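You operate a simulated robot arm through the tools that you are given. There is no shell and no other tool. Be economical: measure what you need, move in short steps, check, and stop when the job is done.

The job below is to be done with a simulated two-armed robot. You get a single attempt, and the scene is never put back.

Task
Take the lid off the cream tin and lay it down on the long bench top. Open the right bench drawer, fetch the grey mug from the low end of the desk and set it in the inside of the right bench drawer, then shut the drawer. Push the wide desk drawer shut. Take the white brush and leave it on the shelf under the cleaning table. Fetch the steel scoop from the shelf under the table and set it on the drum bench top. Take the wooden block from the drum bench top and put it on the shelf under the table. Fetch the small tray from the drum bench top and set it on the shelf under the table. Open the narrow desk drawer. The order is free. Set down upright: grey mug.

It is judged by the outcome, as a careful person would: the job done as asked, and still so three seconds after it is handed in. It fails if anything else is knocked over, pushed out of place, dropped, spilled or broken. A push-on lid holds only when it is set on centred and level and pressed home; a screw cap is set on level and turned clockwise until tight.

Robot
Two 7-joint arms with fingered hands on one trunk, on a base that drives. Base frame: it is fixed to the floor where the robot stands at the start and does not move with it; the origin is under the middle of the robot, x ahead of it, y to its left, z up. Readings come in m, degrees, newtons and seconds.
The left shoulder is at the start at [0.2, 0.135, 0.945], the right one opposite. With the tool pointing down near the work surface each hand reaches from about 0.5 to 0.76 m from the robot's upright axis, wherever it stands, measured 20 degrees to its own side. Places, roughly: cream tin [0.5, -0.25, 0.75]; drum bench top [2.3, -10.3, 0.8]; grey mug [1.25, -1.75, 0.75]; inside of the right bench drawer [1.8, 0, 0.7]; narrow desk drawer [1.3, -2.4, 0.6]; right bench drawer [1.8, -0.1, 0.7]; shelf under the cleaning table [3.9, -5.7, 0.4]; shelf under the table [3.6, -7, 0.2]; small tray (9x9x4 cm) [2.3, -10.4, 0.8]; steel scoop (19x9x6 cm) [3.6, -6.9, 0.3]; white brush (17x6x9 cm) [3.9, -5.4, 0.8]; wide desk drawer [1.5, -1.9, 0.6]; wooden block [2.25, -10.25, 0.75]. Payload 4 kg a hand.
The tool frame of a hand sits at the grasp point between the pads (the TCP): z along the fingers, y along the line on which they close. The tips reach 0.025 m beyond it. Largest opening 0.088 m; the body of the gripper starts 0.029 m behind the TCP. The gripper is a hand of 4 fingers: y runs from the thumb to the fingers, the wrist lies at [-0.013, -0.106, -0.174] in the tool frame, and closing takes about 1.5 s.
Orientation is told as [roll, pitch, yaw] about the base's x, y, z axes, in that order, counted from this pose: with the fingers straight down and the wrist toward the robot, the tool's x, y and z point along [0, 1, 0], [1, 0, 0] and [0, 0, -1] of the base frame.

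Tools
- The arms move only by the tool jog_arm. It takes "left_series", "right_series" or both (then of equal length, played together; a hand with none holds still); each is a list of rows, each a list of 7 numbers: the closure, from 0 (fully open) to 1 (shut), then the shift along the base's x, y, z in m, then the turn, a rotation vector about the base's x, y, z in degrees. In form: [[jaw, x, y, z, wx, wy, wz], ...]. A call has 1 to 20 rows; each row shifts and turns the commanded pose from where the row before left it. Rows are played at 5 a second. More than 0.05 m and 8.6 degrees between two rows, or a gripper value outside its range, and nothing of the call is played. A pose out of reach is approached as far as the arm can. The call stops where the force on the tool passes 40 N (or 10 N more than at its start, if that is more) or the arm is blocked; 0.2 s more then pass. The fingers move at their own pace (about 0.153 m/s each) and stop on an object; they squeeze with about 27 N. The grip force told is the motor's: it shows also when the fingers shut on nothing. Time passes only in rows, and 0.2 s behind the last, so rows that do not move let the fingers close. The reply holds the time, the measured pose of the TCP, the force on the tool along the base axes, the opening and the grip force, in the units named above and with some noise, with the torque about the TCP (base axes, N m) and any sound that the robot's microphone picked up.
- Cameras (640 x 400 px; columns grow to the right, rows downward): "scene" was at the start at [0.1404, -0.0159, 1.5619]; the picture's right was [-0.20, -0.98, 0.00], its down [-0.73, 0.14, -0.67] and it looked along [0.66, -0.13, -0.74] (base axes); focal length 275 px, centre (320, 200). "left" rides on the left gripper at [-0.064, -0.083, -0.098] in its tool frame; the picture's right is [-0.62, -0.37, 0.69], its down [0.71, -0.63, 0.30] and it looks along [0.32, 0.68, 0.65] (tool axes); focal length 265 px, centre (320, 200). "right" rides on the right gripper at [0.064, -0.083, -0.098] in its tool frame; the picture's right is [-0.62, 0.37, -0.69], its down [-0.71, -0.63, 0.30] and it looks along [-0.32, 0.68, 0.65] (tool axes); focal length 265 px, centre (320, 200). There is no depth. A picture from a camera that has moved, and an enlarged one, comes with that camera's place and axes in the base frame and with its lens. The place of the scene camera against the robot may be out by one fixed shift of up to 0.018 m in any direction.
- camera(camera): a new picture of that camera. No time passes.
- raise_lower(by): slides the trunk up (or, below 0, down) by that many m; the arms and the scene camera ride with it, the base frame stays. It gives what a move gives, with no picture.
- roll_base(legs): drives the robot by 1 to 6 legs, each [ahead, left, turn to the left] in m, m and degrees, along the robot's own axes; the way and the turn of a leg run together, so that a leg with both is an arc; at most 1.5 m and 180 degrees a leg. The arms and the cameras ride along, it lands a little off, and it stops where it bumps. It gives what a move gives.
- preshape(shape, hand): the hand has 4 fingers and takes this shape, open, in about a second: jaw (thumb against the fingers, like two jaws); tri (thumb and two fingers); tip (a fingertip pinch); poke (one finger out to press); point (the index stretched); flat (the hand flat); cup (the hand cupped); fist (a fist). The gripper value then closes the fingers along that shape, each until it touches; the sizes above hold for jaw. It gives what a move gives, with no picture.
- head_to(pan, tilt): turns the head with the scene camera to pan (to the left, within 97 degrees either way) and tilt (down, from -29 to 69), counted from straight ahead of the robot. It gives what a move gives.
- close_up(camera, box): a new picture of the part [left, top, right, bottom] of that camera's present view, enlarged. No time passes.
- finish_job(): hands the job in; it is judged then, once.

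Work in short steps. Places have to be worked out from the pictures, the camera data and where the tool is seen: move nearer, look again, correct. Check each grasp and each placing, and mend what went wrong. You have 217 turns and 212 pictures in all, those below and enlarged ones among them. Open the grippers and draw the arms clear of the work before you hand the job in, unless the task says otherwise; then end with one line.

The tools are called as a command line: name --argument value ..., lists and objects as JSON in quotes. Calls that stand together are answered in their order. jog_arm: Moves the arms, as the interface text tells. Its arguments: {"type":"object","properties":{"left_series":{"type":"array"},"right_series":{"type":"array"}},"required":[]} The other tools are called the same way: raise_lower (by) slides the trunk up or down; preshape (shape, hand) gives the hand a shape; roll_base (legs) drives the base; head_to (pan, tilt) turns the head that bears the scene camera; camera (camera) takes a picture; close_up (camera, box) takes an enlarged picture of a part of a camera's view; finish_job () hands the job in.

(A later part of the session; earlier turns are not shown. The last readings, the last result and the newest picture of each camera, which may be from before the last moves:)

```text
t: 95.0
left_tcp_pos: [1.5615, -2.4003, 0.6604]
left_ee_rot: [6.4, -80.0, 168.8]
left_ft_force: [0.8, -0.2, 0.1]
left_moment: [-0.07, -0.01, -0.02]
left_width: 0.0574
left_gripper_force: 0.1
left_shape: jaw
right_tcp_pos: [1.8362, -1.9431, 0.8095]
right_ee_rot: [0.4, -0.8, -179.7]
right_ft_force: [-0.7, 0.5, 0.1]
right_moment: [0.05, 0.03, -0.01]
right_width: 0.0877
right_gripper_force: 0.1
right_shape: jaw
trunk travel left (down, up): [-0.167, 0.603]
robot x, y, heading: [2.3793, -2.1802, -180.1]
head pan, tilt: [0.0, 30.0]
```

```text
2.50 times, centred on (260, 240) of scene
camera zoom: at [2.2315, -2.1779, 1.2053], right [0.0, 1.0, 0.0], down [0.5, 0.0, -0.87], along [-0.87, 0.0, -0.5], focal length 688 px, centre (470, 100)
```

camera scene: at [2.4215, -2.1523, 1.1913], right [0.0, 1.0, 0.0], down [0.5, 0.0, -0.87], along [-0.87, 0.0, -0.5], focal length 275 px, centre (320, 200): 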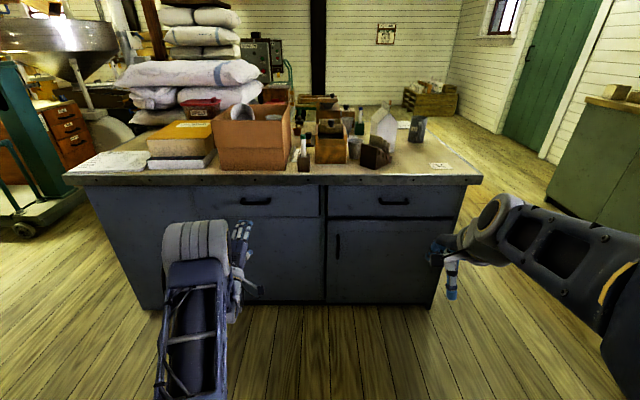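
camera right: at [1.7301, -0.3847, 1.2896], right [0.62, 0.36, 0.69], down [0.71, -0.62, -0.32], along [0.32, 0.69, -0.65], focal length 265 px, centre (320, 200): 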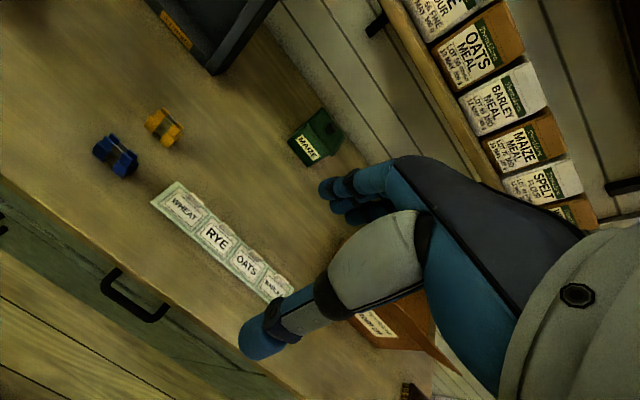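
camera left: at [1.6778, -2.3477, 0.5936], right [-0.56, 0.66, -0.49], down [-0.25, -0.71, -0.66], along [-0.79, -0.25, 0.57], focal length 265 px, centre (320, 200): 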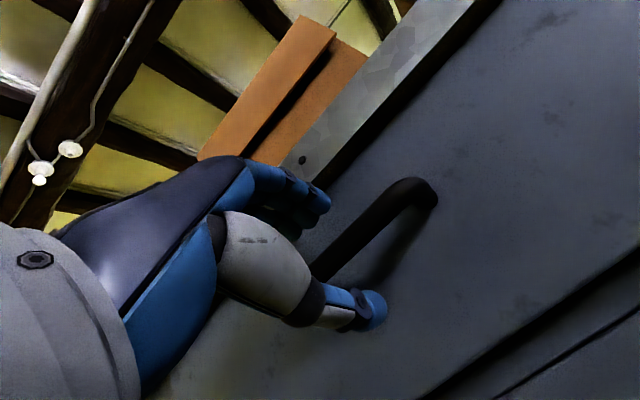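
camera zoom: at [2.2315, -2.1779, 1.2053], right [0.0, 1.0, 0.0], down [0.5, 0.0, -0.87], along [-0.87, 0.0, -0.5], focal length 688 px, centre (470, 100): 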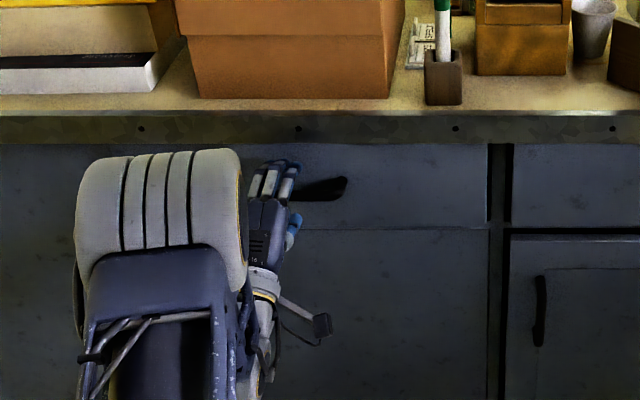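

Same picture as with the bench handle; advance 2.5 cm and close.

roll_base --legs '[[0.027, 0, 0]]'

jog_arm --left_series '[[1, 0, 0, 0, 0, 0, 0], [1, 0, 0, 0, 0, 0, 0], [1, 0, 0, 0, 0, 0, 0], [1, 0, 0, 0, 0, 0, 0], [1, 0, 0, 0, 0, 0, 0], [1, 0, 0, 0, 0, 0, 0], [1, 0, 0, 0, 0, 0, 0]]'

camera --camera "left"

```text
t: 95.9
left_tcp_pos: [1.5425, -2.4002, 0.6598]
left_ee_rot: [6.3, -80.6, 168.7]
left_ft_force: [11.0, 1.1, 0.8]
left_moment: [-0.04, 0.34, 0.06]
left_width: 0.0566
left_gripper_force: 0.0
left_shape: jaw
right_tcp_pos: [1.8145, -1.944, 0.8108]
right_ee_rot: [0.4, -0.7, -179.6]
right_ft_force: [-0.5, -0.5, 0.7]
right_moment: [-0.01, 0.01, 0.0]
right_width: 0.0878
right_gripper_force: 0.1
right_shape: jaw
trunk travel left (down, up): [-0.167, 0.603]
robot x, y, heading: [2.3575, -2.1758, -179.6]
head pan, tilt: [0.0, 30.0]
stopped in leg 1: the force on the tool passed its limit at 68 N (the readings are from after the stop); the commanded pose is now the measured one
```

```text
t: 96.8
left_tcp_pos: [1.5426, -2.4011, 0.6482]
left_ee_rot: [3.9, -78.7, 171.1]
left_ft_force: [0.8, 0.1, -26.7]
left_moment: [0.01, 0.01, -0.02]
left_width: 0.0
left_gripper_force: 27.1
left_shape: jaw
right_tcp_pos: [1.8142, -1.9442, 0.8104]
right_ee_rot: [0.3, -0.7, -179.6]
right_ft_force: [-0.7, 0.1, -0.1]
right_moment: [0.03, -0.05, -0.02]
right_width: 0.0879
right_gripper_force: 0.1
right_shape: jaw
trunk travel left (down, up): [-0.167, 0.603]
robot x, y, heading: [2.357, -2.1771, -179.9]
head pan, tilt: [0.0, 30.0]
stopped in row 4 (left hand): the force on the tool passed its limit at 42 N (the readings are from after the stop); the commanded pose is now the measured one
```

```text
154 pictures are left
camera left: at [1.6619, -2.3478, 0.5851], right [-0.55, 0.66, -0.51], down [-0.24, -0.71, -0.67], along [-0.8, -0.25, 0.55], focal length 265 px, centre (320, 200)
```

left: 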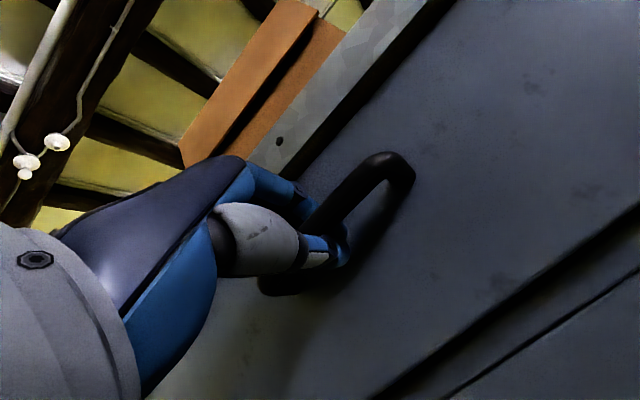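

Readings suggest a grip off the bar's centre (width 0, downward load). I test with a short pull.

roll_base --legs '[[-0.05, 0, 0]]'

camera --camera "left"

close_up --camera "scene" --box '[160, 140, 360, 300]'

```text
t: 97.7
left_tcp_pos: [1.5927, -2.4006, 0.65]
left_ee_rot: [4.3, -79.0, 170.8]
left_ft_force: [-1.1, -0.7, -33.7]
left_moment: [0.05, 0.01, -0.03]
left_width: 0.0001
left_gripper_force: 27.0
left_shape: jaw
right_tcp_pos: [1.8639, -1.9434, 0.8089]
right_ee_rot: [0.3, -0.6, -179.6]
right_ft_force: [-0.5, -0.5, -0.6]
right_moment: [0.0, 0.03, 0.03]
right_width: 0.0879
right_gripper_force: 0.0
right_shape: jaw
trunk travel left (down, up): [-0.167, 0.603]
robot x, y, heading: [2.4088, -2.1781, -179.8]
head pan, tilt: [0.0, 30.0]
```

```text
153 pictures are left
camera left: at [1.7114, -2.3476, 0.5864], right [-0.55, 0.66, -0.5], down [-0.24, -0.71, -0.67], along [-0.8, -0.25, 0.55], focal length 265 px, centre (320, 200)
```

left: 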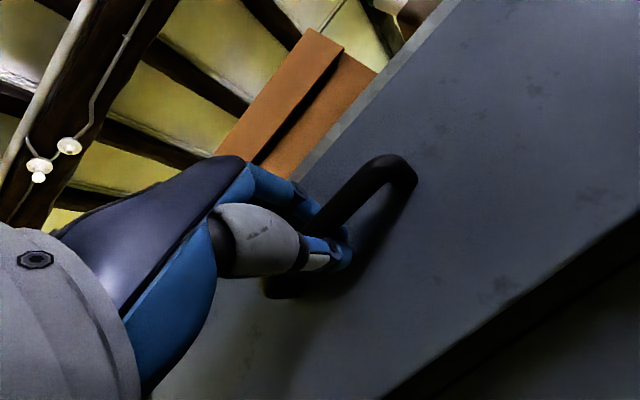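

```text
2.50 times, centred on (260, 220) of scene
camera zoom: at [2.2596, -2.178, 1.2051], right [0.0, 1.0, 0.0], down [0.5, 0.0, -0.87], along [-0.87, 0.0, -0.5], focal length 688 px, centre (470, 150)
```

zoom: 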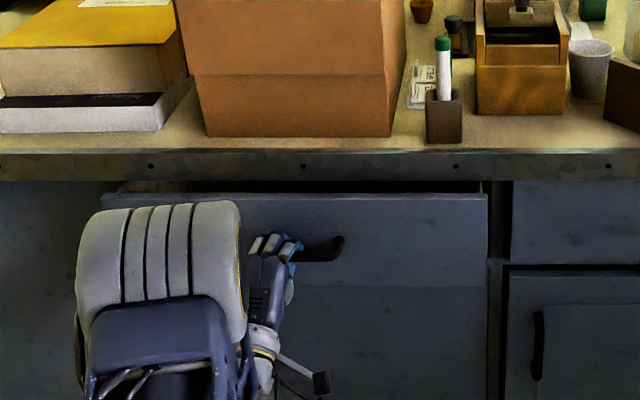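

The drawer comes along (hooked). Pull on to about 0.22 m.

roll_base --legs '[[-0.17, 0, 0]]'

camera --camera "scene"

```text
t: 99.2
left_tcp_pos: [1.7643, -2.4018, 0.6476]
left_ee_rot: [3.9, -78.6, 171.2]
left_ft_force: [-0.9, 4.1, -29.5]
left_moment: [0.0, 0.01, 0.01]
left_width: 0.0004
left_gripper_force: 26.6
left_shape: jaw
right_tcp_pos: [2.0359, -1.9438, 0.8096]
right_ee_rot: [0.3, -0.6, -179.5]
right_ft_force: [-0.2, -0.6, -0.4]
right_moment: [0.01, 0.01, 0.04]
right_width: 0.0876
right_gripper_force: 0.0
right_shape: jaw
trunk travel left (down, up): [-0.167, 0.603]
robot x, y, heading: [2.582, -2.1778, -179.9]
head pan, tilt: [0.0, 30.0]
```

```text
151 pictures are left
camera scene: at [2.4306, -2.1776, 1.2051], right [0.0, 1.0, 0.0], down [0.5, 0.0, -0.87], along [-0.87, 0.0, -0.5], focal length 275 px, centre (320, 200)
```

scene: 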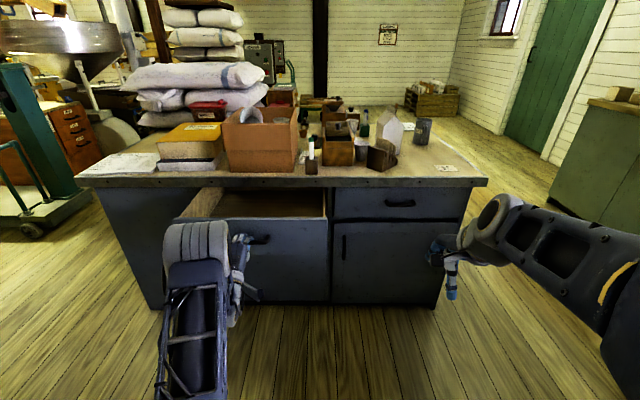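

Narrow drawer is open about 0.22 m. Release, back off, raise the trunk and bring the left hand back to fingers-down.

jog_arm --left_series '[[0, 0, 0, 0, 0, 0, 0], [0, 0, 0, 0, 0, 0, 0], [0, 0, 0, 0, 0, 0, 0], [0, 0, 0, 0, 0, 0, 0], [0, 0, 0, 0, 0, 0, 0]]'

roll_base --legs '[[-0.2, 0, 0]]'

raise_lower --by 0.383

jog_arm --left_series '[[0, 0.02, 0, 0, 0, -8.5, 0], [0, 0.02, 0, 0, 0, -8.5, 0], [0, 0.02, 0, 0, 0, -8.5, 0], [0, 0.02, 0, 0, 0, -8.5, 0], [0, 0.02, 0, 0, 0, -8.5, 0], [0, 0.02, 0, 0, 0, -8.5, 0], [0, 0.02, 0, 0, 0, -8.5, 0], [0, 0.02, 0, 0, 0, -8.5, 0], [0, 0.02, 0, 0, 0, -8.5, 0], [0, 0.02, 0, 0, 0, -4.5, 0], [0, 0, 0, 0, 0, 0, 0]]'

camera --camera "scene"

```text
t: 100.4
left_tcp_pos: [1.7652, -2.4001, 0.6491]
left_ee_rot: [4.0, -78.8, 171.2]
left_ft_force: [-0.5, 0.0, -0.9]
left_moment: [0.02, -0.01, 0.01]
left_width: 0.0874
left_gripper_force: 0.1
left_shape: jaw
right_tcp_pos: [2.0348, -1.9433, 0.8101]
right_ee_rot: [0.3, -0.7, -179.7]
right_ft_force: [0.7, -1.2, 0.4]
right_moment: [0.02, 0.0, 0.02]
right_width: 0.0875
right_gripper_force: 0.1
right_shape: jaw
trunk travel left (down, up): [-0.167, 0.603]
robot x, y, heading: [2.5809, -2.1774, -180.0]
head pan, tilt: [0.0, 30.0]
```

```text
t: 102.0
left_tcp_pos: [1.9632, -2.3994, 0.6484]
left_ee_rot: [4.0, -78.7, 171.3]
left_ft_force: [0.2, -0.1, -0.7]
left_moment: [0.0, -0.02, -0.01]
left_width: 0.0876
left_gripper_force: 0.1
left_shape: jaw
right_tcp_pos: [2.2356, -1.9423, 0.8097]
right_ee_rot: [0.4, -0.7, -179.6]
right_ft_force: [-0.3, 0.5, -0.7]
right_moment: [-0.01, 0.0, -0.02]
right_width: 0.0873
right_gripper_force: 0.1
right_shape: jaw
trunk travel left (down, up): [-0.167, 0.603]
robot x, y, heading: [2.7769, -2.1773, -179.7]
head pan, tilt: [0.0, 30.0]
```

```text
t: 105.6
left_tcp_pos: [1.9632, -2.3998, 1.0326]
left_ee_rot: [4.0, -78.7, 171.3]
left_ft_force: [0.0, -0.5, -0.5]
left_moment: [0.0, 0.02, -0.01]
left_width: 0.0878
left_gripper_force: 0.1
left_shape: jaw
right_tcp_pos: [2.2345, -1.9425, 1.1922]
right_ee_rot: [0.3, -0.7, -179.6]
right_ft_force: [1.3, 0.0, 0.7]
right_moment: [0.0, 0.04, 0.0]
right_width: 0.0875
right_gripper_force: 0.0
right_shape: jaw
trunk travel left (down, up): [-0.55, 0.22]
robot x, y, heading: [2.7788, -2.1746, -179.7]
head pan, tilt: [0.0, 30.0]
```

```text
t: 108.0
left_tcp_pos: [2.1645, -2.4007, 1.0315]
left_ee_rot: [-4.7, 2.3, 178.3]
left_ft_force: [0.6, 0.1, -0.9]
left_moment: [0.0, 0.01, 0.02]
left_width: 0.0876
left_gripper_force: 0.0
left_shape: jaw
right_tcp_pos: [2.2353, -1.9427, 1.1939]
right_ee_rot: [0.3, -0.7, -179.6]
right_ft_force: [0.6, 0.4, 0.1]
right_moment: [0.02, 0.02, -0.01]
right_width: 0.0876
right_gripper_force: 0.2
right_shape: jaw
trunk travel left (down, up): [-0.55, 0.22]
robot x, y, heading: [2.7763, -2.1779, -179.6]
head pan, tilt: [0.0, 30.0]
```

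```text
150 pictures are left
camera scene: at [2.6305, -2.1767, 1.5883], right [0.0, 1.0, 0.0], down [0.5, 0.0, -0.87], along [-0.87, 0.0, -0.5], focal length 275 px, centre (320, 200)
```

scene: 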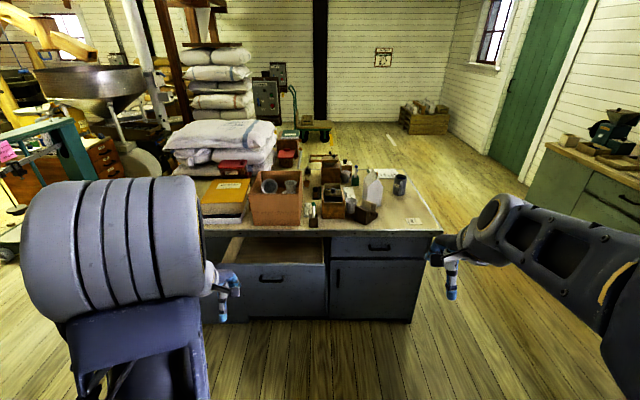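

Mug estimated at (1.11,-1.685). I drive round into the aisle north of the desk and face it.

roll_base --legs '[[0, -1.1, 0], [1.2, 0, 0], [0.35, 0, 0], [0, 0, 90]]'

head_to --pan -10 --tilt 45

camera --camera "scene"

```text
t: 125.0
left_tcp_pos: [1.4471, -1.6996, 1.0324]
left_ee_rot: [-4.8, 2.2, -92.4]
left_ft_force: [-0.2, 0.5, 0.2]
left_moment: [0.0, -0.01, -0.01]
left_width: 0.0879
left_gripper_force: 0.0
left_shape: jaw
right_tcp_pos: [0.9902, -1.625, 1.1935]
right_ee_rot: [0.3, -0.7, -90.2]
right_ft_force: [-0.5, 0.3, -0.1]
right_moment: [0.0, 0.03, -0.01]
right_width: 0.0876
right_gripper_force: 0.1
right_shape: jaw
trunk travel left (down, up): [-0.55, 0.22]
robot x, y, heading: [1.227, -1.0813, -90.3]
head pan, tilt: [0.0, 30.0]
```

```text
t: 125.8
left_tcp_pos: [1.4477, -1.7002, 1.0323]
left_ee_rot: [-4.9, 2.3, -92.3]
left_ft_force: [0.0, 0.1, -0.1]
left_moment: [0.0, 0.0, -0.01]
left_width: 0.0879
left_gripper_force: 0.0
left_shape: jaw
right_tcp_pos: [0.9906, -1.6254, 1.1934]
right_ee_rot: [0.3, -0.6, -90.2]
right_ft_force: [-0.8, -0.7, 0.1]
right_moment: [-0.02, 0.01, 0.0]
right_width: 0.0876
right_gripper_force: 0.1
right_shape: jaw
trunk travel left (down, up): [-0.55, 0.22]
robot x, y, heading: [1.2311, -1.0854, -90.5]
head pan, tilt: [-10.0, 45.0]
```

```text
149 pictures are left
camera scene: at [1.2169, -1.224, 1.5657], right [-0.98, 0.18, 0.0], down [0.13, 0.7, -0.71], along [-0.13, -0.7, -0.71], focal length 275 px, centre (320, 200)
```

scene: 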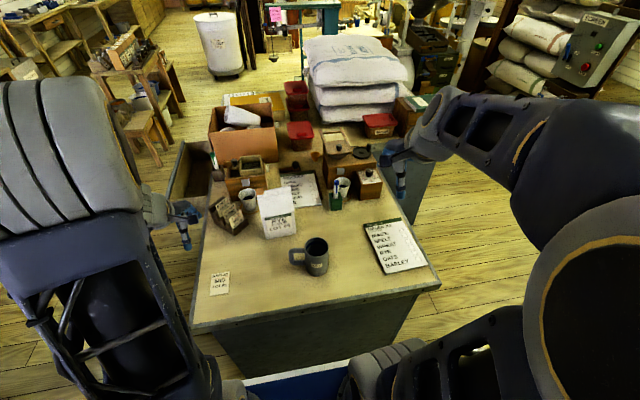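

Mug at roughly (1.14,-1.70), handle pointing +x. I zoom to measure its size.

close_up --camera "scene" --box '[260, 220, 380, 296]'

close_up --camera "scene" --box '[350, 100, 470, 220]'

```text
5.26 times, centred on (320, 258) of scene
camera zoom: at [1.2169, -1.224, 1.5657], right [-0.98, 0.18, 0.0], down [0.13, 0.7, -0.71], along [-0.13, -0.7, -0.71], focal length 1448 px, centre (320, -105)
```

zoom: 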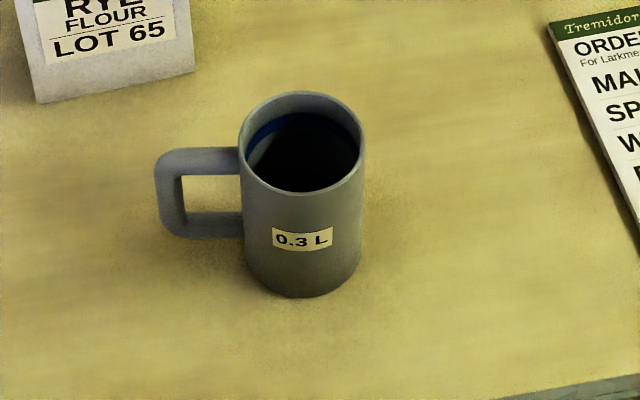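

```text
3.33 times, centred on (410, 160) of scene
camera zoom: at [1.2169, -1.224, 1.5657], right [-0.98, 0.18, 0.0], down [0.13, 0.7, -0.71], along [-0.13, -0.7, -0.71], focal length 917 px, centre (20, 333)
```

zoom: 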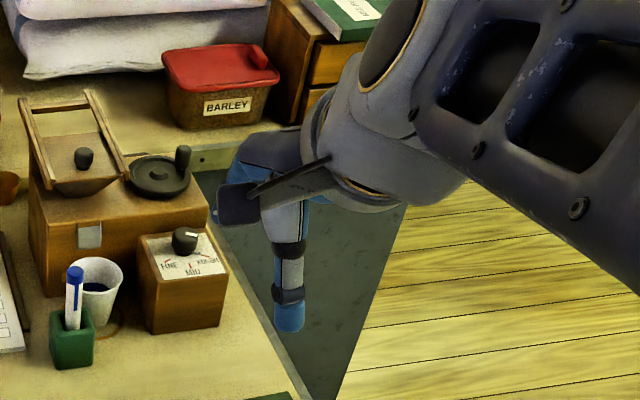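

Mug: diameter ≈0.073, height ≈0.11, centre (1.137,-1.695), rim z≈0.88. I'll use the left hand: raise it, level it, and strafe right so it comes above the mug.

jog_arm --left_series '[[0, 0, 0, 0.03, -1.25, -2.35, 1.2], [0, 0, 0, 0.03, -1.25, -2.35, 1.2], [0, 0, 0, 0.03, 0, 0, 0], [0, 0, 0, 0, 0, 0, 0]]'

roll_base --legs '[[0, -0.31, 0]]'

head_to --pan 20 --tilt 48

camera --camera "scene"

camera --camera "left"

```text
t: 126.8
left_tcp_pos: [1.4477, -1.6993, 1.1225]
left_ee_rot: [0.0, -0.2, -89.7]
left_ft_force: [-0.3, -0.4, -0.3]
left_moment: [0.01, 0.0, 0.01]
left_width: 0.0879
left_gripper_force: 0.1
left_shape: jaw
right_tcp_pos: [0.9905, -1.6248, 1.1935]
right_ee_rot: [0.3, -0.7, -90.2]
right_ft_force: [0.6, -0.5, 0.0]
right_moment: [-0.02, -0.01, -0.01]
right_width: 0.0877
right_gripper_force: 0.1
right_shape: jaw
trunk travel left (down, up): [-0.55, 0.22]
robot x, y, heading: [1.2294, -1.0822, -90.4]
head pan, tilt: [-10.0, 45.0]
```

```text
t: 128.9
left_tcp_pos: [1.1379, -1.697, 1.1218]
left_ee_rot: [0.1, -0.2, -89.8]
left_ft_force: [1.1, 0.3, 0.2]
left_moment: [-0.02, -0.03, 0.01]
left_width: 0.0877
left_gripper_force: 0.1
left_shape: jaw
right_tcp_pos: [0.6797, -1.6209, 1.1929]
right_ee_rot: [0.3, -0.7, -90.3]
right_ft_force: [0.5, -0.3, -0.9]
right_moment: [0.04, 0.01, 0.02]
right_width: 0.0877
right_gripper_force: 0.1
right_shape: jaw
trunk travel left (down, up): [-0.55, 0.22]
robot x, y, heading: [0.9218, -1.0829, -90.3]
head pan, tilt: [-10.0, 45.0]
```

```text
t: 129.8
left_tcp_pos: [1.1377, -1.6968, 1.1207]
left_ee_rot: [0.0, -0.2, -89.9]
left_ft_force: [0.5, -0.5, -0.5]
left_moment: [0.04, -0.01, 0.0]
left_width: 0.0877
left_gripper_force: 0.1
left_shape: jaw
right_tcp_pos: [0.6811, -1.6219, 1.1931]
right_ee_rot: [0.3, -0.6, -90.3]
right_ft_force: [0.6, -0.2, 0.0]
right_moment: [-0.01, -0.02, -0.01]
right_width: 0.0878
right_gripper_force: 0.1
right_shape: jaw
trunk travel left (down, up): [-0.55, 0.22]
robot x, y, heading: [0.9173, -1.0816, -90.4]
head pan, tilt: [20.0, 48.0]
```

```text
146 pictures are left
camera scene: at [0.9487, -1.2159, 1.5615], right [-0.94, -0.33, 0.0], down [-0.25, 0.7, -0.67], along [0.22, -0.63, -0.74], focal length 275 px, centre (320, 200)
```

scene: 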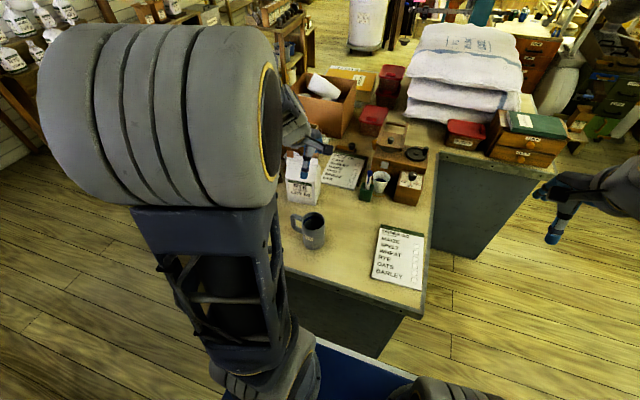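

```text
145 pictures are left
camera left: at [1.0738, -1.614, 1.2208], right [-0.62, 0.37, -0.69], down [0.71, 0.63, -0.31], along [0.32, -0.69, -0.65], focal length 265 px, centre (320, 200)
```

left: 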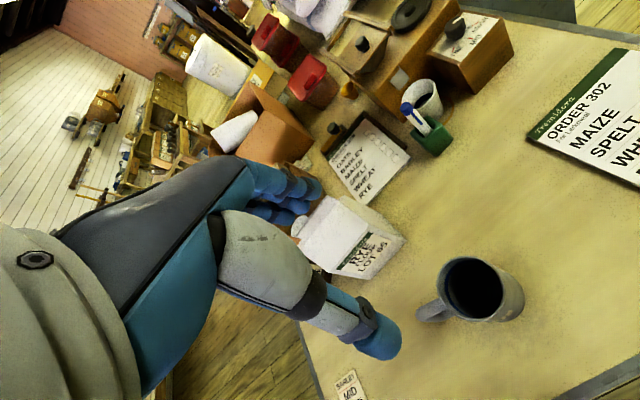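

Wrist view refines the rim centre to (1.131,-1.694). Lower to just above the rim and check.

jog_arm --left_series '[[0, -0.006, 0.003, -0.03, 0, 0, 0], [0, 0, 0, -0.045, 0, 0, 0], [0, 0, 0, -0.045, 0, 0, 0], [0, 0, 0, -0.045, 0, 0, 0], [0, 0, 0, -0.03, 0, 0, 0], [0, 0, 0, 0, 0, 0, 0]]'

camera --camera "left"

close_up --camera "scene" --box '[240, 150, 400, 278]'

```text
t: 131.2
left_tcp_pos: [1.1312, -1.6945, 0.9291]
left_ee_rot: [0.0, -0.3, -90.0]
left_ft_force: [0.2, -1.2, 0.5]
left_moment: [-0.01, -0.01, -0.02]
left_width: 0.0879
left_gripper_force: 0.1
left_shape: jaw
right_tcp_pos: [0.6802, -1.6222, 1.1935]
right_ee_rot: [0.3, -0.7, -90.2]
right_ft_force: [-0.2, 0.3, 0.0]
right_moment: [-0.01, 0.01, -0.07]
right_width: 0.0877
right_gripper_force: 0.0
right_shape: jaw
trunk travel left (down, up): [-0.55, 0.22]
robot x, y, heading: [0.9204, -1.0841, -90.3]
head pan, tilt: [20.0, 48.0]
```

```text
144 pictures are left
camera left: at [1.0681, -1.6111, 1.0264], right [-0.62, 0.36, -0.69], down [0.71, 0.63, -0.31], along [0.32, -0.69, -0.65], focal length 265 px, centre (320, 200)
```

left: 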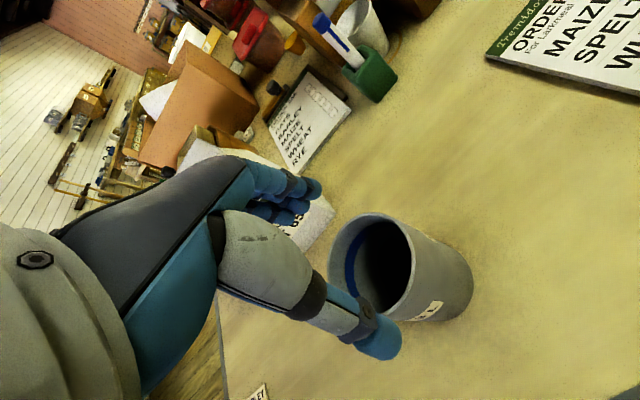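

```text
3.12 times, centred on (320, 214) of scene
camera zoom: at [0.9488, -1.2158, 1.5615], right [-0.94, -0.33, 0.0], down [-0.25, 0.7, -0.67], along [0.22, -0.63, -0.74], focal length 860 px, centre (320, 156)
```

zoom: 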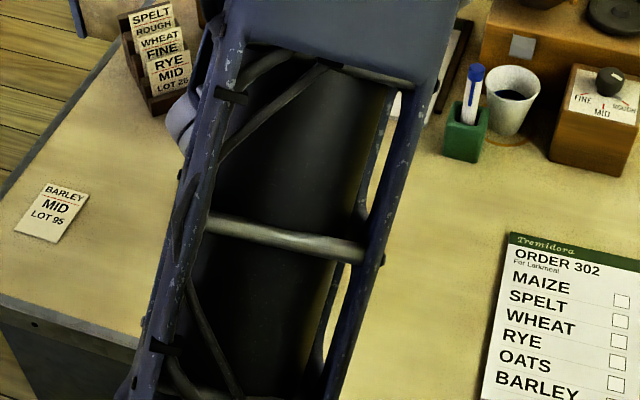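

Rim centre (1.134,-1.689). Shift 5 mm and lower around the mug.

jog_arm --left_series '[[0, 0.002, 0.006, 0, 0, 0, 0], [0, 0, 0, -0.02, 0, 0, 0], [0, 0, 0, -0.02, 0, 0, 0], [0, 0, 0, -0.015, 0, 0, 0], [0, 0, 0, -0.01, 0, 0, 0], [0, 0, 0, 0, 0, 0, 0]]'

camera --camera "left"

```text
t: 132.6
left_tcp_pos: [1.1336, -1.6884, 0.8636]
left_ee_rot: [0.0, -0.3, -89.9]
left_ft_force: [-0.2, -0.2, 3.1]
left_moment: [-0.03, 0.02, -0.02]
left_width: 0.0882
left_gripper_force: 0.0
left_shape: jaw
right_tcp_pos: [0.6812, -1.6221, 1.1929]
right_ee_rot: [0.3, -0.6, -90.3]
right_ft_force: [0.0, 0.1, -0.2]
right_moment: [-0.01, 0.03, 0.02]
right_width: 0.0876
right_gripper_force: 0.0
right_shape: jaw
trunk travel left (down, up): [-0.55, 0.22]
robot x, y, heading: [0.919, -1.0821, -90.4]
head pan, tilt: [20.0, 48.0]
```

```text
142 pictures are left
camera left: at [1.0699, -1.6049, 0.9606], right [-0.62, 0.36, -0.69], down [0.71, 0.63, -0.31], along [0.32, -0.69, -0.65], focal length 265 px, centre (320, 200)
```

left: 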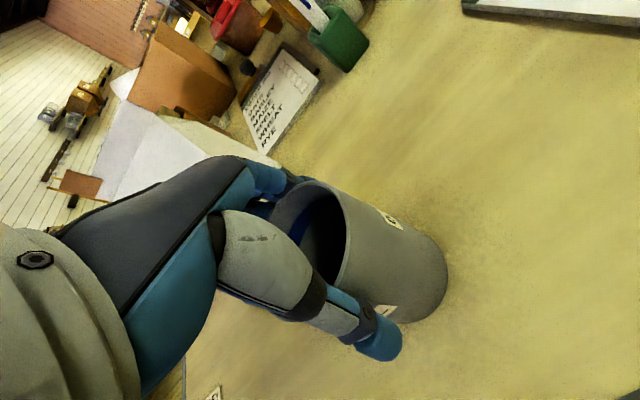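

The mug sits between thumb and fingers. Close and lift slightly.

jog_arm --left_series '[[0.3, 0, 0, 0.002, 0, 0, 0], [0.6, 0, 0, 0, 0, 0, 0], [1, 0, 0, 0, 0, 0, 0], [1, 0, 0, 0, 0, 0, 0], [1, 0, 0, 0, 0, 0, 0], [1, 0, 0, 0, 0, 0, 0], [1, 0, 0, 0.01, 0, 0, 0], [1, 0, 0, 0.03, 0, 0, 0], [1, 0, 0, 0, 0, 0, 0]]'

camera --camera "left"

camera --camera "scene"

```text
t: 134.6
left_tcp_pos: [1.1328, -1.6883, 0.9039]
left_ee_rot: [0.0, -0.1, -90.1]
left_ft_force: [-0.2, -0.2, -1.3]
left_moment: [-0.01, 0.06, 0.0]
left_width: 0.0686
left_gripper_force: 26.7
left_shape: jaw
right_tcp_pos: [0.6806, -1.62, 1.1925]
right_ee_rot: [0.3, -0.7, -90.3]
right_ft_force: [-0.2, 0.5, 0.2]
right_moment: [-0.03, 0.01, 0.03]
right_width: 0.0877
right_gripper_force: 0.0
right_shape: jaw
trunk travel left (down, up): [-0.55, 0.22]
robot x, y, heading: [0.9187, -1.0825, -90.4]
head pan, tilt: [20.0, 48.0]
```

```text
141 pictures are left
camera left: at [1.0696, -1.6044, 1.0032], right [-0.62, 0.37, -0.69], down [0.71, 0.63, -0.31], along [0.32, -0.69, -0.65], focal length 265 px, centre (320, 200)
```

left: 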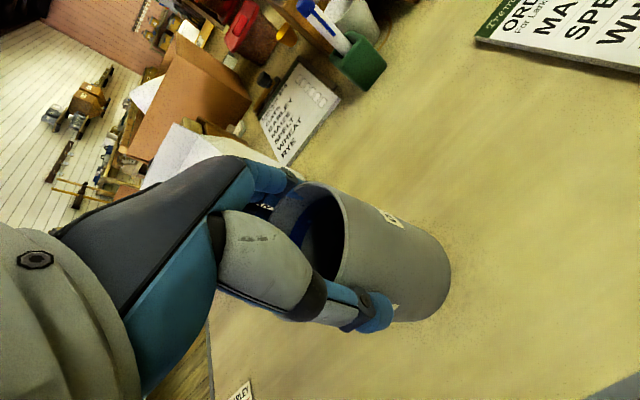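

```text
140 pictures are left
camera scene: at [0.9488, -1.216, 1.5615], right [-0.94, -0.33, 0.0], down [-0.25, 0.7, -0.67], along [0.22, -0.63, -0.74], focal length 275 px, centre (320, 200)
```

scene: 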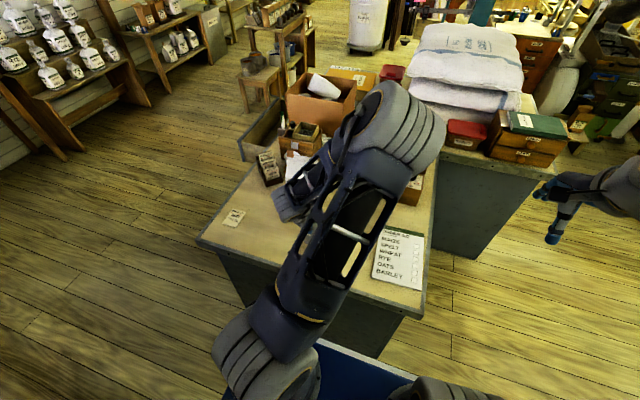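

Mug is gripped (width 0.069). Raise it, then turn around and drive to the open bench drawer.

jog_arm --left_series '[[1, 0, 0, 0.045, 0, 0, 0], [1, 0, 0, 0.045, 0, 0, 0], [1, 0, 0, 0.045, 0, 0, 0], [1, 0, 0.02, 0.04, 0, 0, 0], [1, 0, 0.02, 0.03, 0, 0, 0], [1, 0, 0, 0, 0, 0, 0]]'

roll_base --legs '[[0, 0, 90], [0, 0, 90], [0, -1.08, 0]]'

camera --camera "scene"

camera --camera "left"

```text
t: 136.0
left_tcp_pos: [1.1341, -1.6489, 1.1088]
left_ee_rot: [0.0, -0.3, -89.9]
left_ft_force: [0.7, -0.3, -0.9]
left_moment: [0.0, 0.06, 0.0]
left_width: 0.0684
left_gripper_force: 26.8
left_shape: jaw
right_tcp_pos: [0.6805, -1.6232, 1.1932]
right_ee_rot: [0.3, -0.7, -90.2]
right_ft_force: [-0.3, 0.8, 0.5]
right_moment: [-0.02, 0.01, 0.01]
right_width: 0.0876
right_gripper_force: 0.1
right_shape: jaw
trunk travel left (down, up): [-0.55, 0.22]
robot x, y, heading: [0.9236, -1.081, -90.6]
head pan, tilt: [20.0, 48.0]
```

```text
t: 149.3
left_tcp_pos: [1.7801, -0.5034, 1.1086]
left_ee_rot: [-0.1, -0.2, 91.1]
left_ft_force: [0.7, 0.4, -2.3]
left_moment: [0.0, -0.03, -0.02]
left_width: 0.068
left_gripper_force: 27.1
left_shape: jaw
right_tcp_pos: [2.2337, -0.5219, 1.1936]
right_ee_rot: [0.2, -0.7, 90.7]
right_ft_force: [0.1, -0.6, 0.3]
right_moment: [0.03, 0.0, -0.04]
right_width: 0.0875
right_gripper_force: 0.1
right_shape: jaw
trunk travel left (down, up): [-0.55, 0.22]
robot x, y, heading: [2.0007, -1.0656, 90.6]
head pan, tilt: [20.0, 48.0]
```

```text
139 pictures are left
camera scene: at [1.9785, -0.9329, 1.5615], right [0.94, 0.35, 0.0], down [0.26, -0.7, -0.67], along [-0.23, 0.63, -0.74], focal length 275 px, centre (320, 200)
```

scene: 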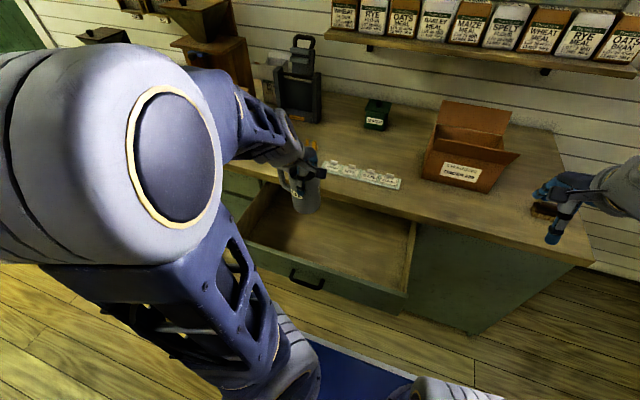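

```text
138 pictures are left
camera left: at [1.8472, -0.586, 1.2071], right [0.63, -0.35, -0.69], down [-0.7, -0.64, -0.31], along [-0.34, 0.68, -0.65], focal length 265 px, centre (320, 200)
```

left: 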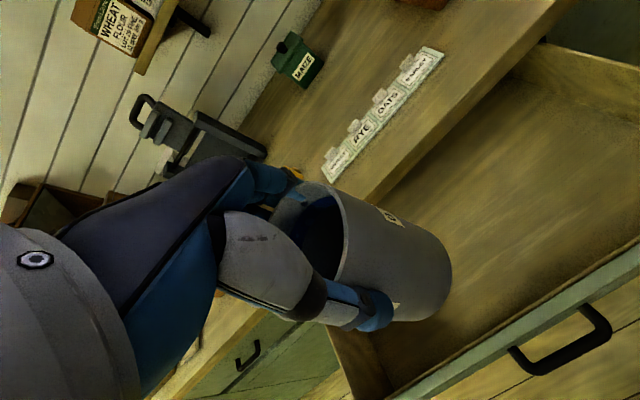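

The mug hangs over the open drawer. Move 7 cm inward and lower toward the drawer floor.

jog_arm --left_series '[[1, 0.01, 0.035, 0, 0, 0, -0.5], [1, 0.01, 0.038, 0, 0, 0, -0.5], [1, 0, 0, -0.045, 0, 0, 0], [1, 0, 0, -0.045, 0, 0, 0], [1, 0, 0, -0.045, 0, 0, 0], [1, 0, 0, -0.045, 0, 0, 0], [1, 0, 0, -0.045, 0, 0, 0], [1, 0, 0, -0.03, 0, 0, 0], [1, 0, 0, 0, 0, 0, 0]]'

camera --camera "left"

camera --camera "scene"

```text
t: 151.3
left_tcp_pos: [1.8, -0.4307, 0.8534]
left_ee_rot: [0.0, -0.4, 90.1]
left_ft_force: [-0.8, 0.2, -1.8]
left_moment: [-0.02, -0.02, -0.01]
left_width: 0.0679
left_gripper_force: 26.8
left_shape: jaw
right_tcp_pos: [2.2343, -0.5214, 1.194]
right_ee_rot: [0.3, -0.7, 90.7]
right_ft_force: [0.2, 0.2, 0.2]
right_moment: [-0.03, 0.02, -0.02]
right_width: 0.0876
right_gripper_force: 0.1
right_shape: jaw
trunk travel left (down, up): [-0.55, 0.22]
robot x, y, heading: [2.0017, -1.0694, 90.6]
head pan, tilt: [20.0, 48.0]
```

```text
137 pictures are left
camera left: at [1.8657, -0.5144, 0.9529], right [0.62, -0.36, -0.69], down [-0.71, -0.63, -0.31], along [-0.32, 0.69, -0.65], focal length 265 px, centre (320, 200)
```

left: 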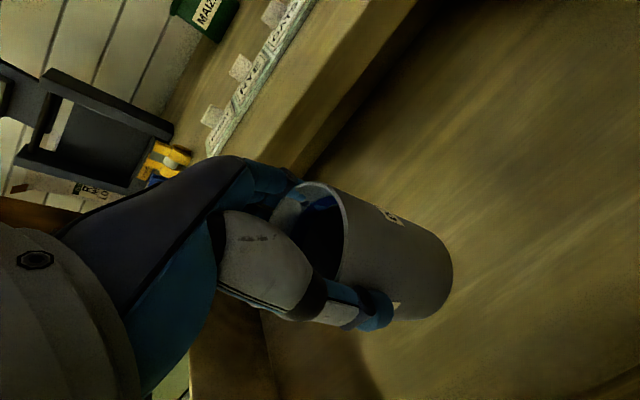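

```text
136 pictures are left
camera scene: at [1.9784, -0.933, 1.5615], right [0.94, 0.35, 0.0], down [0.26, -0.7, -0.67], along [-0.23, 0.63, -0.74], focal length 275 px, centre (320, 200)
```

scene: 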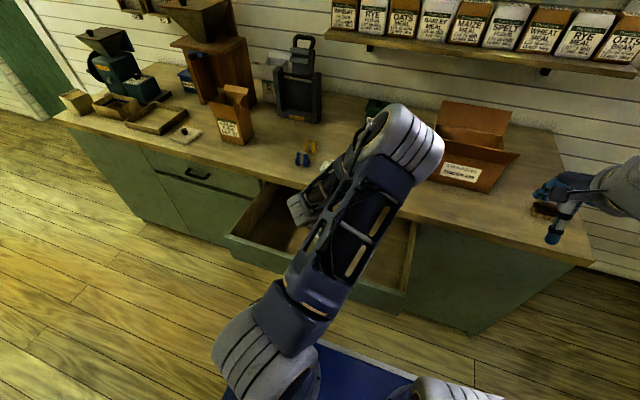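

Continue lowering in small steps until contact.

jog_arm --left_series '[[1, 0, 0, -0.025, 0, 0, 0], [1, 0, 0, -0.02, 0, 0, 0], [1, 0, 0, -0.015, 0, 0, 0], [1, 0, 0, -0.01, 0, 0, 0], [1, 0, 0, -0.008, 0, 0, 0], [1, 0, 0, -0.008, 0, 0, 0], [1, 0, 0, -0.008, 0, 0, 0], [1, 0, 0, -0.008, 0, 0, 0], [1, 0, 0, -0.008, 0, 0, 0]]'

camera --camera "left"

```text
t: 153.0
left_tcp_pos: [1.8028, -0.4245, 0.7654]
left_ee_rot: [-0.3, -1.4, 89.9]
left_ft_force: [3.5, 1.1, 20.4]
left_moment: [-0.05, 0.2, 0.02]
left_width: 0.0664
left_gripper_force: 27.0
left_shape: jaw
right_tcp_pos: [2.2342, -0.5225, 1.1947]
right_ee_rot: [0.4, -0.7, 90.8]
right_ft_force: [-0.8, 0.2, -0.2]
right_moment: [0.0, 0.0, 0.02]
right_width: 0.0875
right_gripper_force: 0.1
right_shape: jaw
trunk travel left (down, up): [-0.55, 0.22]
robot x, y, heading: [2.0045, -1.0659, 90.6]
head pan, tilt: [20.0, 48.0]
stopped in row 8 (left hand): the force on the tool passed its limit at 44 N (the readings are from after the stop); the commanded pose is now the measured one
```

```text
135 pictures are left
camera left: at [1.8669, -0.5105, 0.8616], right [0.62, -0.35, -0.7], down [-0.71, -0.62, -0.32], along [-0.32, 0.7, -0.64], focal length 265 px, centre (320, 200)
```

left: 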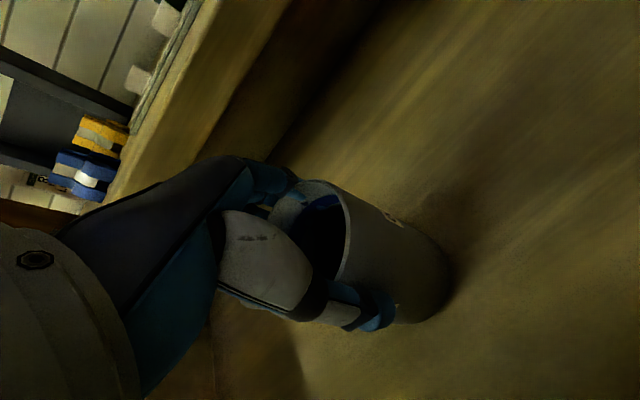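

Drawer floor reached. Ease up 3 mm, open, lift clear.

jog_arm --left_series '[[1, 0, 0, 0.002, 0, 0, 0], [0.7, 0, 0, 0, 0, 0, 0], [0.3, 0, 0, 0, 0, 0, 0], [0, 0, 0, 0, 0, 0, 0], [0, 0, 0, 0, 0, 0, 0], [0, 0, 0, 0.02, 0, 0, 0], [0, 0, 0, 0.03, 0, 0, 0], [0, 0, 0, 0.045, 0, 0, 0], [0, 0, 0, 0.045, 0, 0, 0], [0, 0, 0, 0.045, 0, 0, 0], [0, 0, 0, 0.045, 0, 0, 0]]'

camera --camera "left"

```text
t: 155.4
left_tcp_pos: [1.8032, -0.4265, 0.9936]
left_ee_rot: [-0.1, -1.0, 89.9]
left_ft_force: [-0.8, -0.3, -0.3]
left_moment: [-0.03, 0.02, -0.01]
left_width: 0.0881
left_gripper_force: 0.0
left_shape: jaw
right_tcp_pos: [2.2341, -0.5211, 1.1924]
right_ee_rot: [0.3, -0.6, 90.7]
right_ft_force: [-1.6, 0.4, 0.0]
right_moment: [-0.01, -0.01, 0.0]
right_width: 0.0879
right_gripper_force: 0.1
right_shape: jaw
trunk travel left (down, up): [-0.55, 0.22]
robot x, y, heading: [2.0031, -1.0655, 90.6]
head pan, tilt: [20.0, 48.0]
```

```text
134 pictures are left
camera left: at [1.8667, -0.5111, 1.0907], right [0.62, -0.36, -0.7], down [-0.71, -0.62, -0.32], along [-0.32, 0.7, -0.64], focal length 265 px, centre (320, 200)
```

left: 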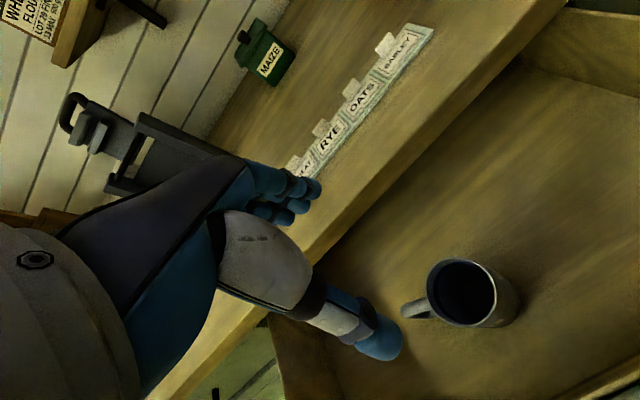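

Mug stands upright in the drawer. Now back off, turn the left hand forward again, make a fist and lower the trunk to push the drawer shut.

roll_base --legs '[[-0.5, 0, 0]]'

jog_arm --left_series '[[0, 0, 0.014, 0.01, 8.5, 0, 0], [0, 0, 0.014, 0.01, 8.5, 0, 0], [0, 0, 0.014, 0.01, 8.5, 0, 0], [0, 0, 0.014, 0.01, 8.5, 0, 0], [0, 0, 0.014, 0.01, 8.5, 0, 0], [0, 0, 0.014, 0.01, 8.5, 0, 0], [0, 0, 0.014, 0.01, 8.5, 0, 0], [0, 0, 0.014, 0.0, 8.5, 0, 0], [0, 0, 0.014, 0.0, 8.5, 0, 0], [0, 0, 0.014, 0, 5, 0, 0], [0, 0, 0, 0, 0, 0, 0]]'

preshape --hand "left" --shape "fist"

raise_lower --by -0.32

head_to --pan 10 --tilt 30

camera --camera "scene"

camera --camera "left"

```text
t: 158.3
left_tcp_pos: [1.8039, -0.9255, 0.9932]
left_ee_rot: [-0.3, -1.1, 90.1]
left_ft_force: [0.6, -0.5, 0.1]
left_moment: [0.0, -0.01, 0.01]
left_width: 0.088
left_gripper_force: 0.1
left_shape: jaw
right_tcp_pos: [2.2374, -1.0209, 1.1935]
right_ee_rot: [0.2, -0.6, 90.8]
right_ft_force: [-0.9, 0.2, 0.4]
right_moment: [0.03, 0.02, 0.02]
right_width: 0.0877
right_gripper_force: 0.1
right_shape: jaw
trunk travel left (down, up): [-0.55, 0.22]
robot x, y, heading: [2.0099, -1.5652, 90.6]
head pan, tilt: [20.0, 48.0]
```

```text
t: 160.7
left_tcp_pos: [1.8059, -0.8572, 1.0427]
left_ee_rot: [-0.3, -43.6, 90.1]
left_ft_force: [0.5, 0.1, 0.5]
left_moment: [0.02, 0.0, -0.04]
left_width: 0.088
left_gripper_force: 0.0
left_shape: jaw
left hand out of reach, approached as far as the arm can: row 6, 7, 8, 9, 10
right_tcp_pos: [2.237, -1.0219, 1.1937]
right_ee_rot: [0.3, -0.7, 90.9]
right_ft_force: [0.2, 0.8, 0.0]
right_moment: [0.04, 0.0, -0.01]
right_width: 0.0877
right_gripper_force: 0.0
right_shape: jaw
trunk travel left (down, up): [-0.55, 0.22]
robot x, y, heading: [2.0121, -1.5683, 90.8]
head pan, tilt: [20.0, 48.0]
```

```text
t: 161.6
left_tcp_pos: [1.8057, -0.8562, 1.045]
left_ee_rot: [-0.4, -43.6, 90.1]
left_ft_force: [-0.2, -0.4, 0.5]
left_moment: [0.02, -0.01, 0.05]
left_width: 0.0
left_gripper_force: 0.0
left_shape: fist
right_tcp_pos: [2.2379, -1.0199, 1.1925]
right_ee_rot: [0.3, -0.6, 90.9]
right_ft_force: [-0.4, 0.4, -0.6]
right_moment: [0.0, -0.02, -0.02]
right_width: 0.0878
right_gripper_force: 0.1
right_shape: jaw
trunk travel left (down, up): [-0.55, 0.22]
robot x, y, heading: [2.0099, -1.565, 90.5]
head pan, tilt: [20.0, 48.0]
```

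```text
t: 164.8
left_tcp_pos: [1.8055, -0.8564, 0.7237]
left_ee_rot: [-0.3, -43.6, 90.1]
left_ft_force: [0.7, -0.1, -0.2]
left_moment: [-0.01, 0.02, 0.0]
left_width: 0.0
left_gripper_force: 0.2
left_shape: fist
right_tcp_pos: [2.2381, -1.0205, 0.8731]
right_ee_rot: [0.3, -0.7, 90.9]
right_ft_force: [0.1, -0.1, -0.4]
right_moment: [0.0, 0.0, -0.02]
right_width: 0.0876
right_gripper_force: 0.0
right_shape: jaw
trunk travel left (down, up): [-0.23, 0.54]
robot x, y, heading: [2.0126, -1.5645, 90.5]
head pan, tilt: [20.0, 48.0]
```

```text
t: 165.6
left_tcp_pos: [1.8048, -0.8561, 0.7226]
left_ee_rot: [-0.2, -43.6, 90.1]
left_ft_force: [0.1, 0.1, -0.5]
left_moment: [-0.01, -0.02, -0.05]
left_width: 0.0001
left_gripper_force: 0.0
left_shape: fist
right_tcp_pos: [2.2382, -1.0208, 0.8717]
right_ee_rot: [0.3, -0.7, 90.9]
right_ft_force: [-0.2, 0.5, 0.1]
right_moment: [-0.01, -0.02, 0.02]
right_width: 0.0877
right_gripper_force: 0.0
right_shape: jaw
trunk travel left (down, up): [-0.23, 0.54]
robot x, y, heading: [2.0085, -1.5651, 90.7]
head pan, tilt: [10.0, 30.0]
```

```text
133 pictures are left
camera scene: at [1.9942, -1.4173, 1.2682], right [0.98, 0.19, 0.0], down [0.09, -0.49, -0.87], along [-0.16, 0.85, -0.5], focal length 275 px, centre (320, 200)
```

scene: 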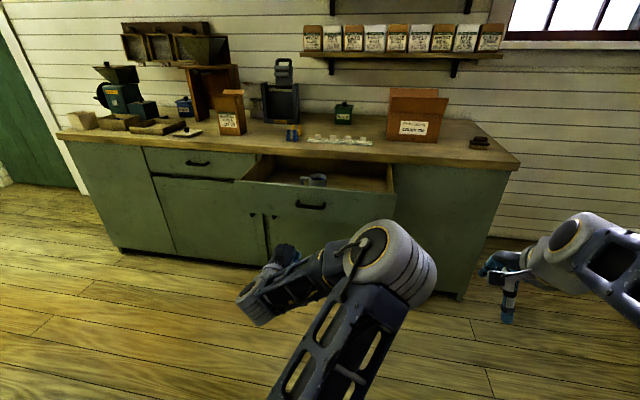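

```text
132 pictures are left
camera left: at [1.8699, -0.9849, 0.7377], right [0.62, 0.21, -0.75], down [-0.71, -0.25, -0.66], along [-0.32, 0.95, 0.0], focal length 265 px, centre (320, 200)
```

left: 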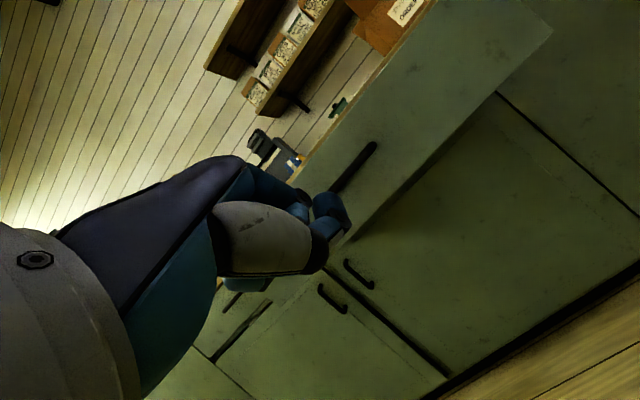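

The hand is at 45°, good enough for pushing. First I check that the mug's rim clears the bench underside.

close_up --camera "scene" --box '[230, 120, 410, 240]'

```text
3.33 times, centred on (320, 180) of scene
camera zoom: at [1.9942, -1.4173, 1.2682], right [0.98, 0.19, 0.0], down [0.09, -0.49, -0.87], along [-0.16, 0.85, -0.5], focal length 917 px, centre (320, 267)
```

zoom: 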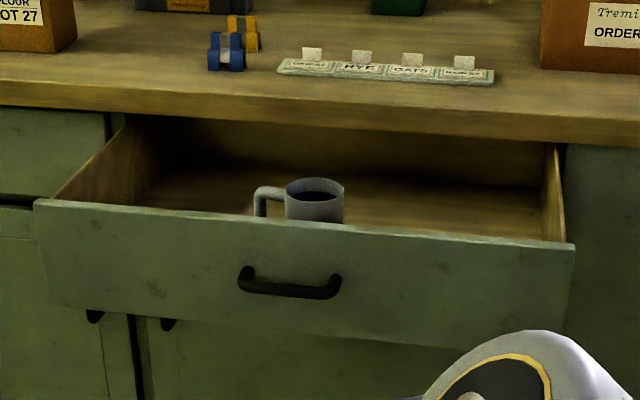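

The rim lies below the drawer side tops, so it will pass. I approach, then push in small legs.

roll_base --legs '[[0.19, 0, 0]]'

roll_base --legs '[[0.03, 0, 0], [0.03, 0, 0], [0.03, 0, 0]]'

close_up --camera "scene" --box '[160, 100, 480, 300]'

```text
t: 167.1
left_tcp_pos: [1.8044, -0.665, 0.7225]
left_ee_rot: [-0.3, -43.6, 90.2]
left_ft_force: [0.3, 0.3, -0.1]
left_moment: [0.01, -0.01, 0.01]
left_width: 0.0001
left_gripper_force: 0.1
left_shape: fist
right_tcp_pos: [2.2352, -0.83, 0.8727]
right_ee_rot: [0.3, -0.7, 90.8]
right_ft_force: [0.6, 0.3, 0.0]
right_moment: [-0.02, 0.04, 0.0]
right_width: 0.0879
right_gripper_force: 0.1
right_shape: jaw
trunk travel left (down, up): [-0.23, 0.54]
robot x, y, heading: [2.0072, -1.3729, 90.5]
head pan, tilt: [10.0, 30.0]
```

```text
t: 168.8
left_tcp_pos: [1.8024, -0.5751, 0.723]
left_ee_rot: [-0.3, -43.5, 90.1]
left_ft_force: [-0.1, 0.0, 0.9]
left_moment: [-0.01, -0.01, -0.02]
left_width: 0.0
left_gripper_force: 0.1
left_shape: fist
right_tcp_pos: [2.2346, -0.7388, 0.8721]
right_ee_rot: [0.3, -0.7, 90.8]
right_ft_force: [0.0, -0.1, -0.7]
right_moment: [0.02, 0.0, -0.01]
right_width: 0.0879
right_gripper_force: 0.0
right_shape: jaw
trunk travel left (down, up): [-0.23, 0.54]
robot x, y, heading: [2.0058, -1.2849, 90.6]
head pan, tilt: [10.0, 30.0]
```

```text
2.00 times, centred on (320, 200) of scene
camera zoom: at [1.9912, -1.136, 1.2683], right [0.98, 0.18, 0.0], down [0.09, -0.49, -0.87], along [-0.16, 0.85, -0.5], focal length 550 px, centre (320, 200)
```

zoom: 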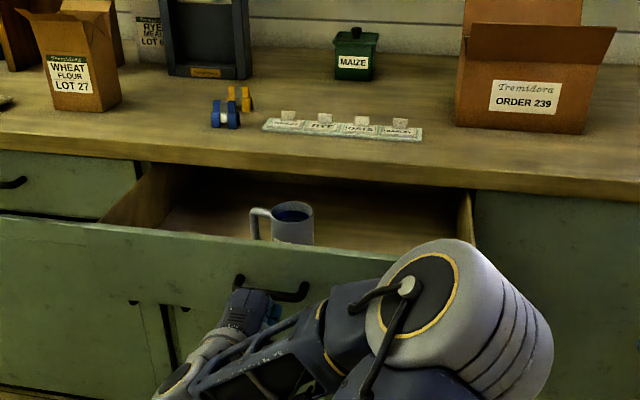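

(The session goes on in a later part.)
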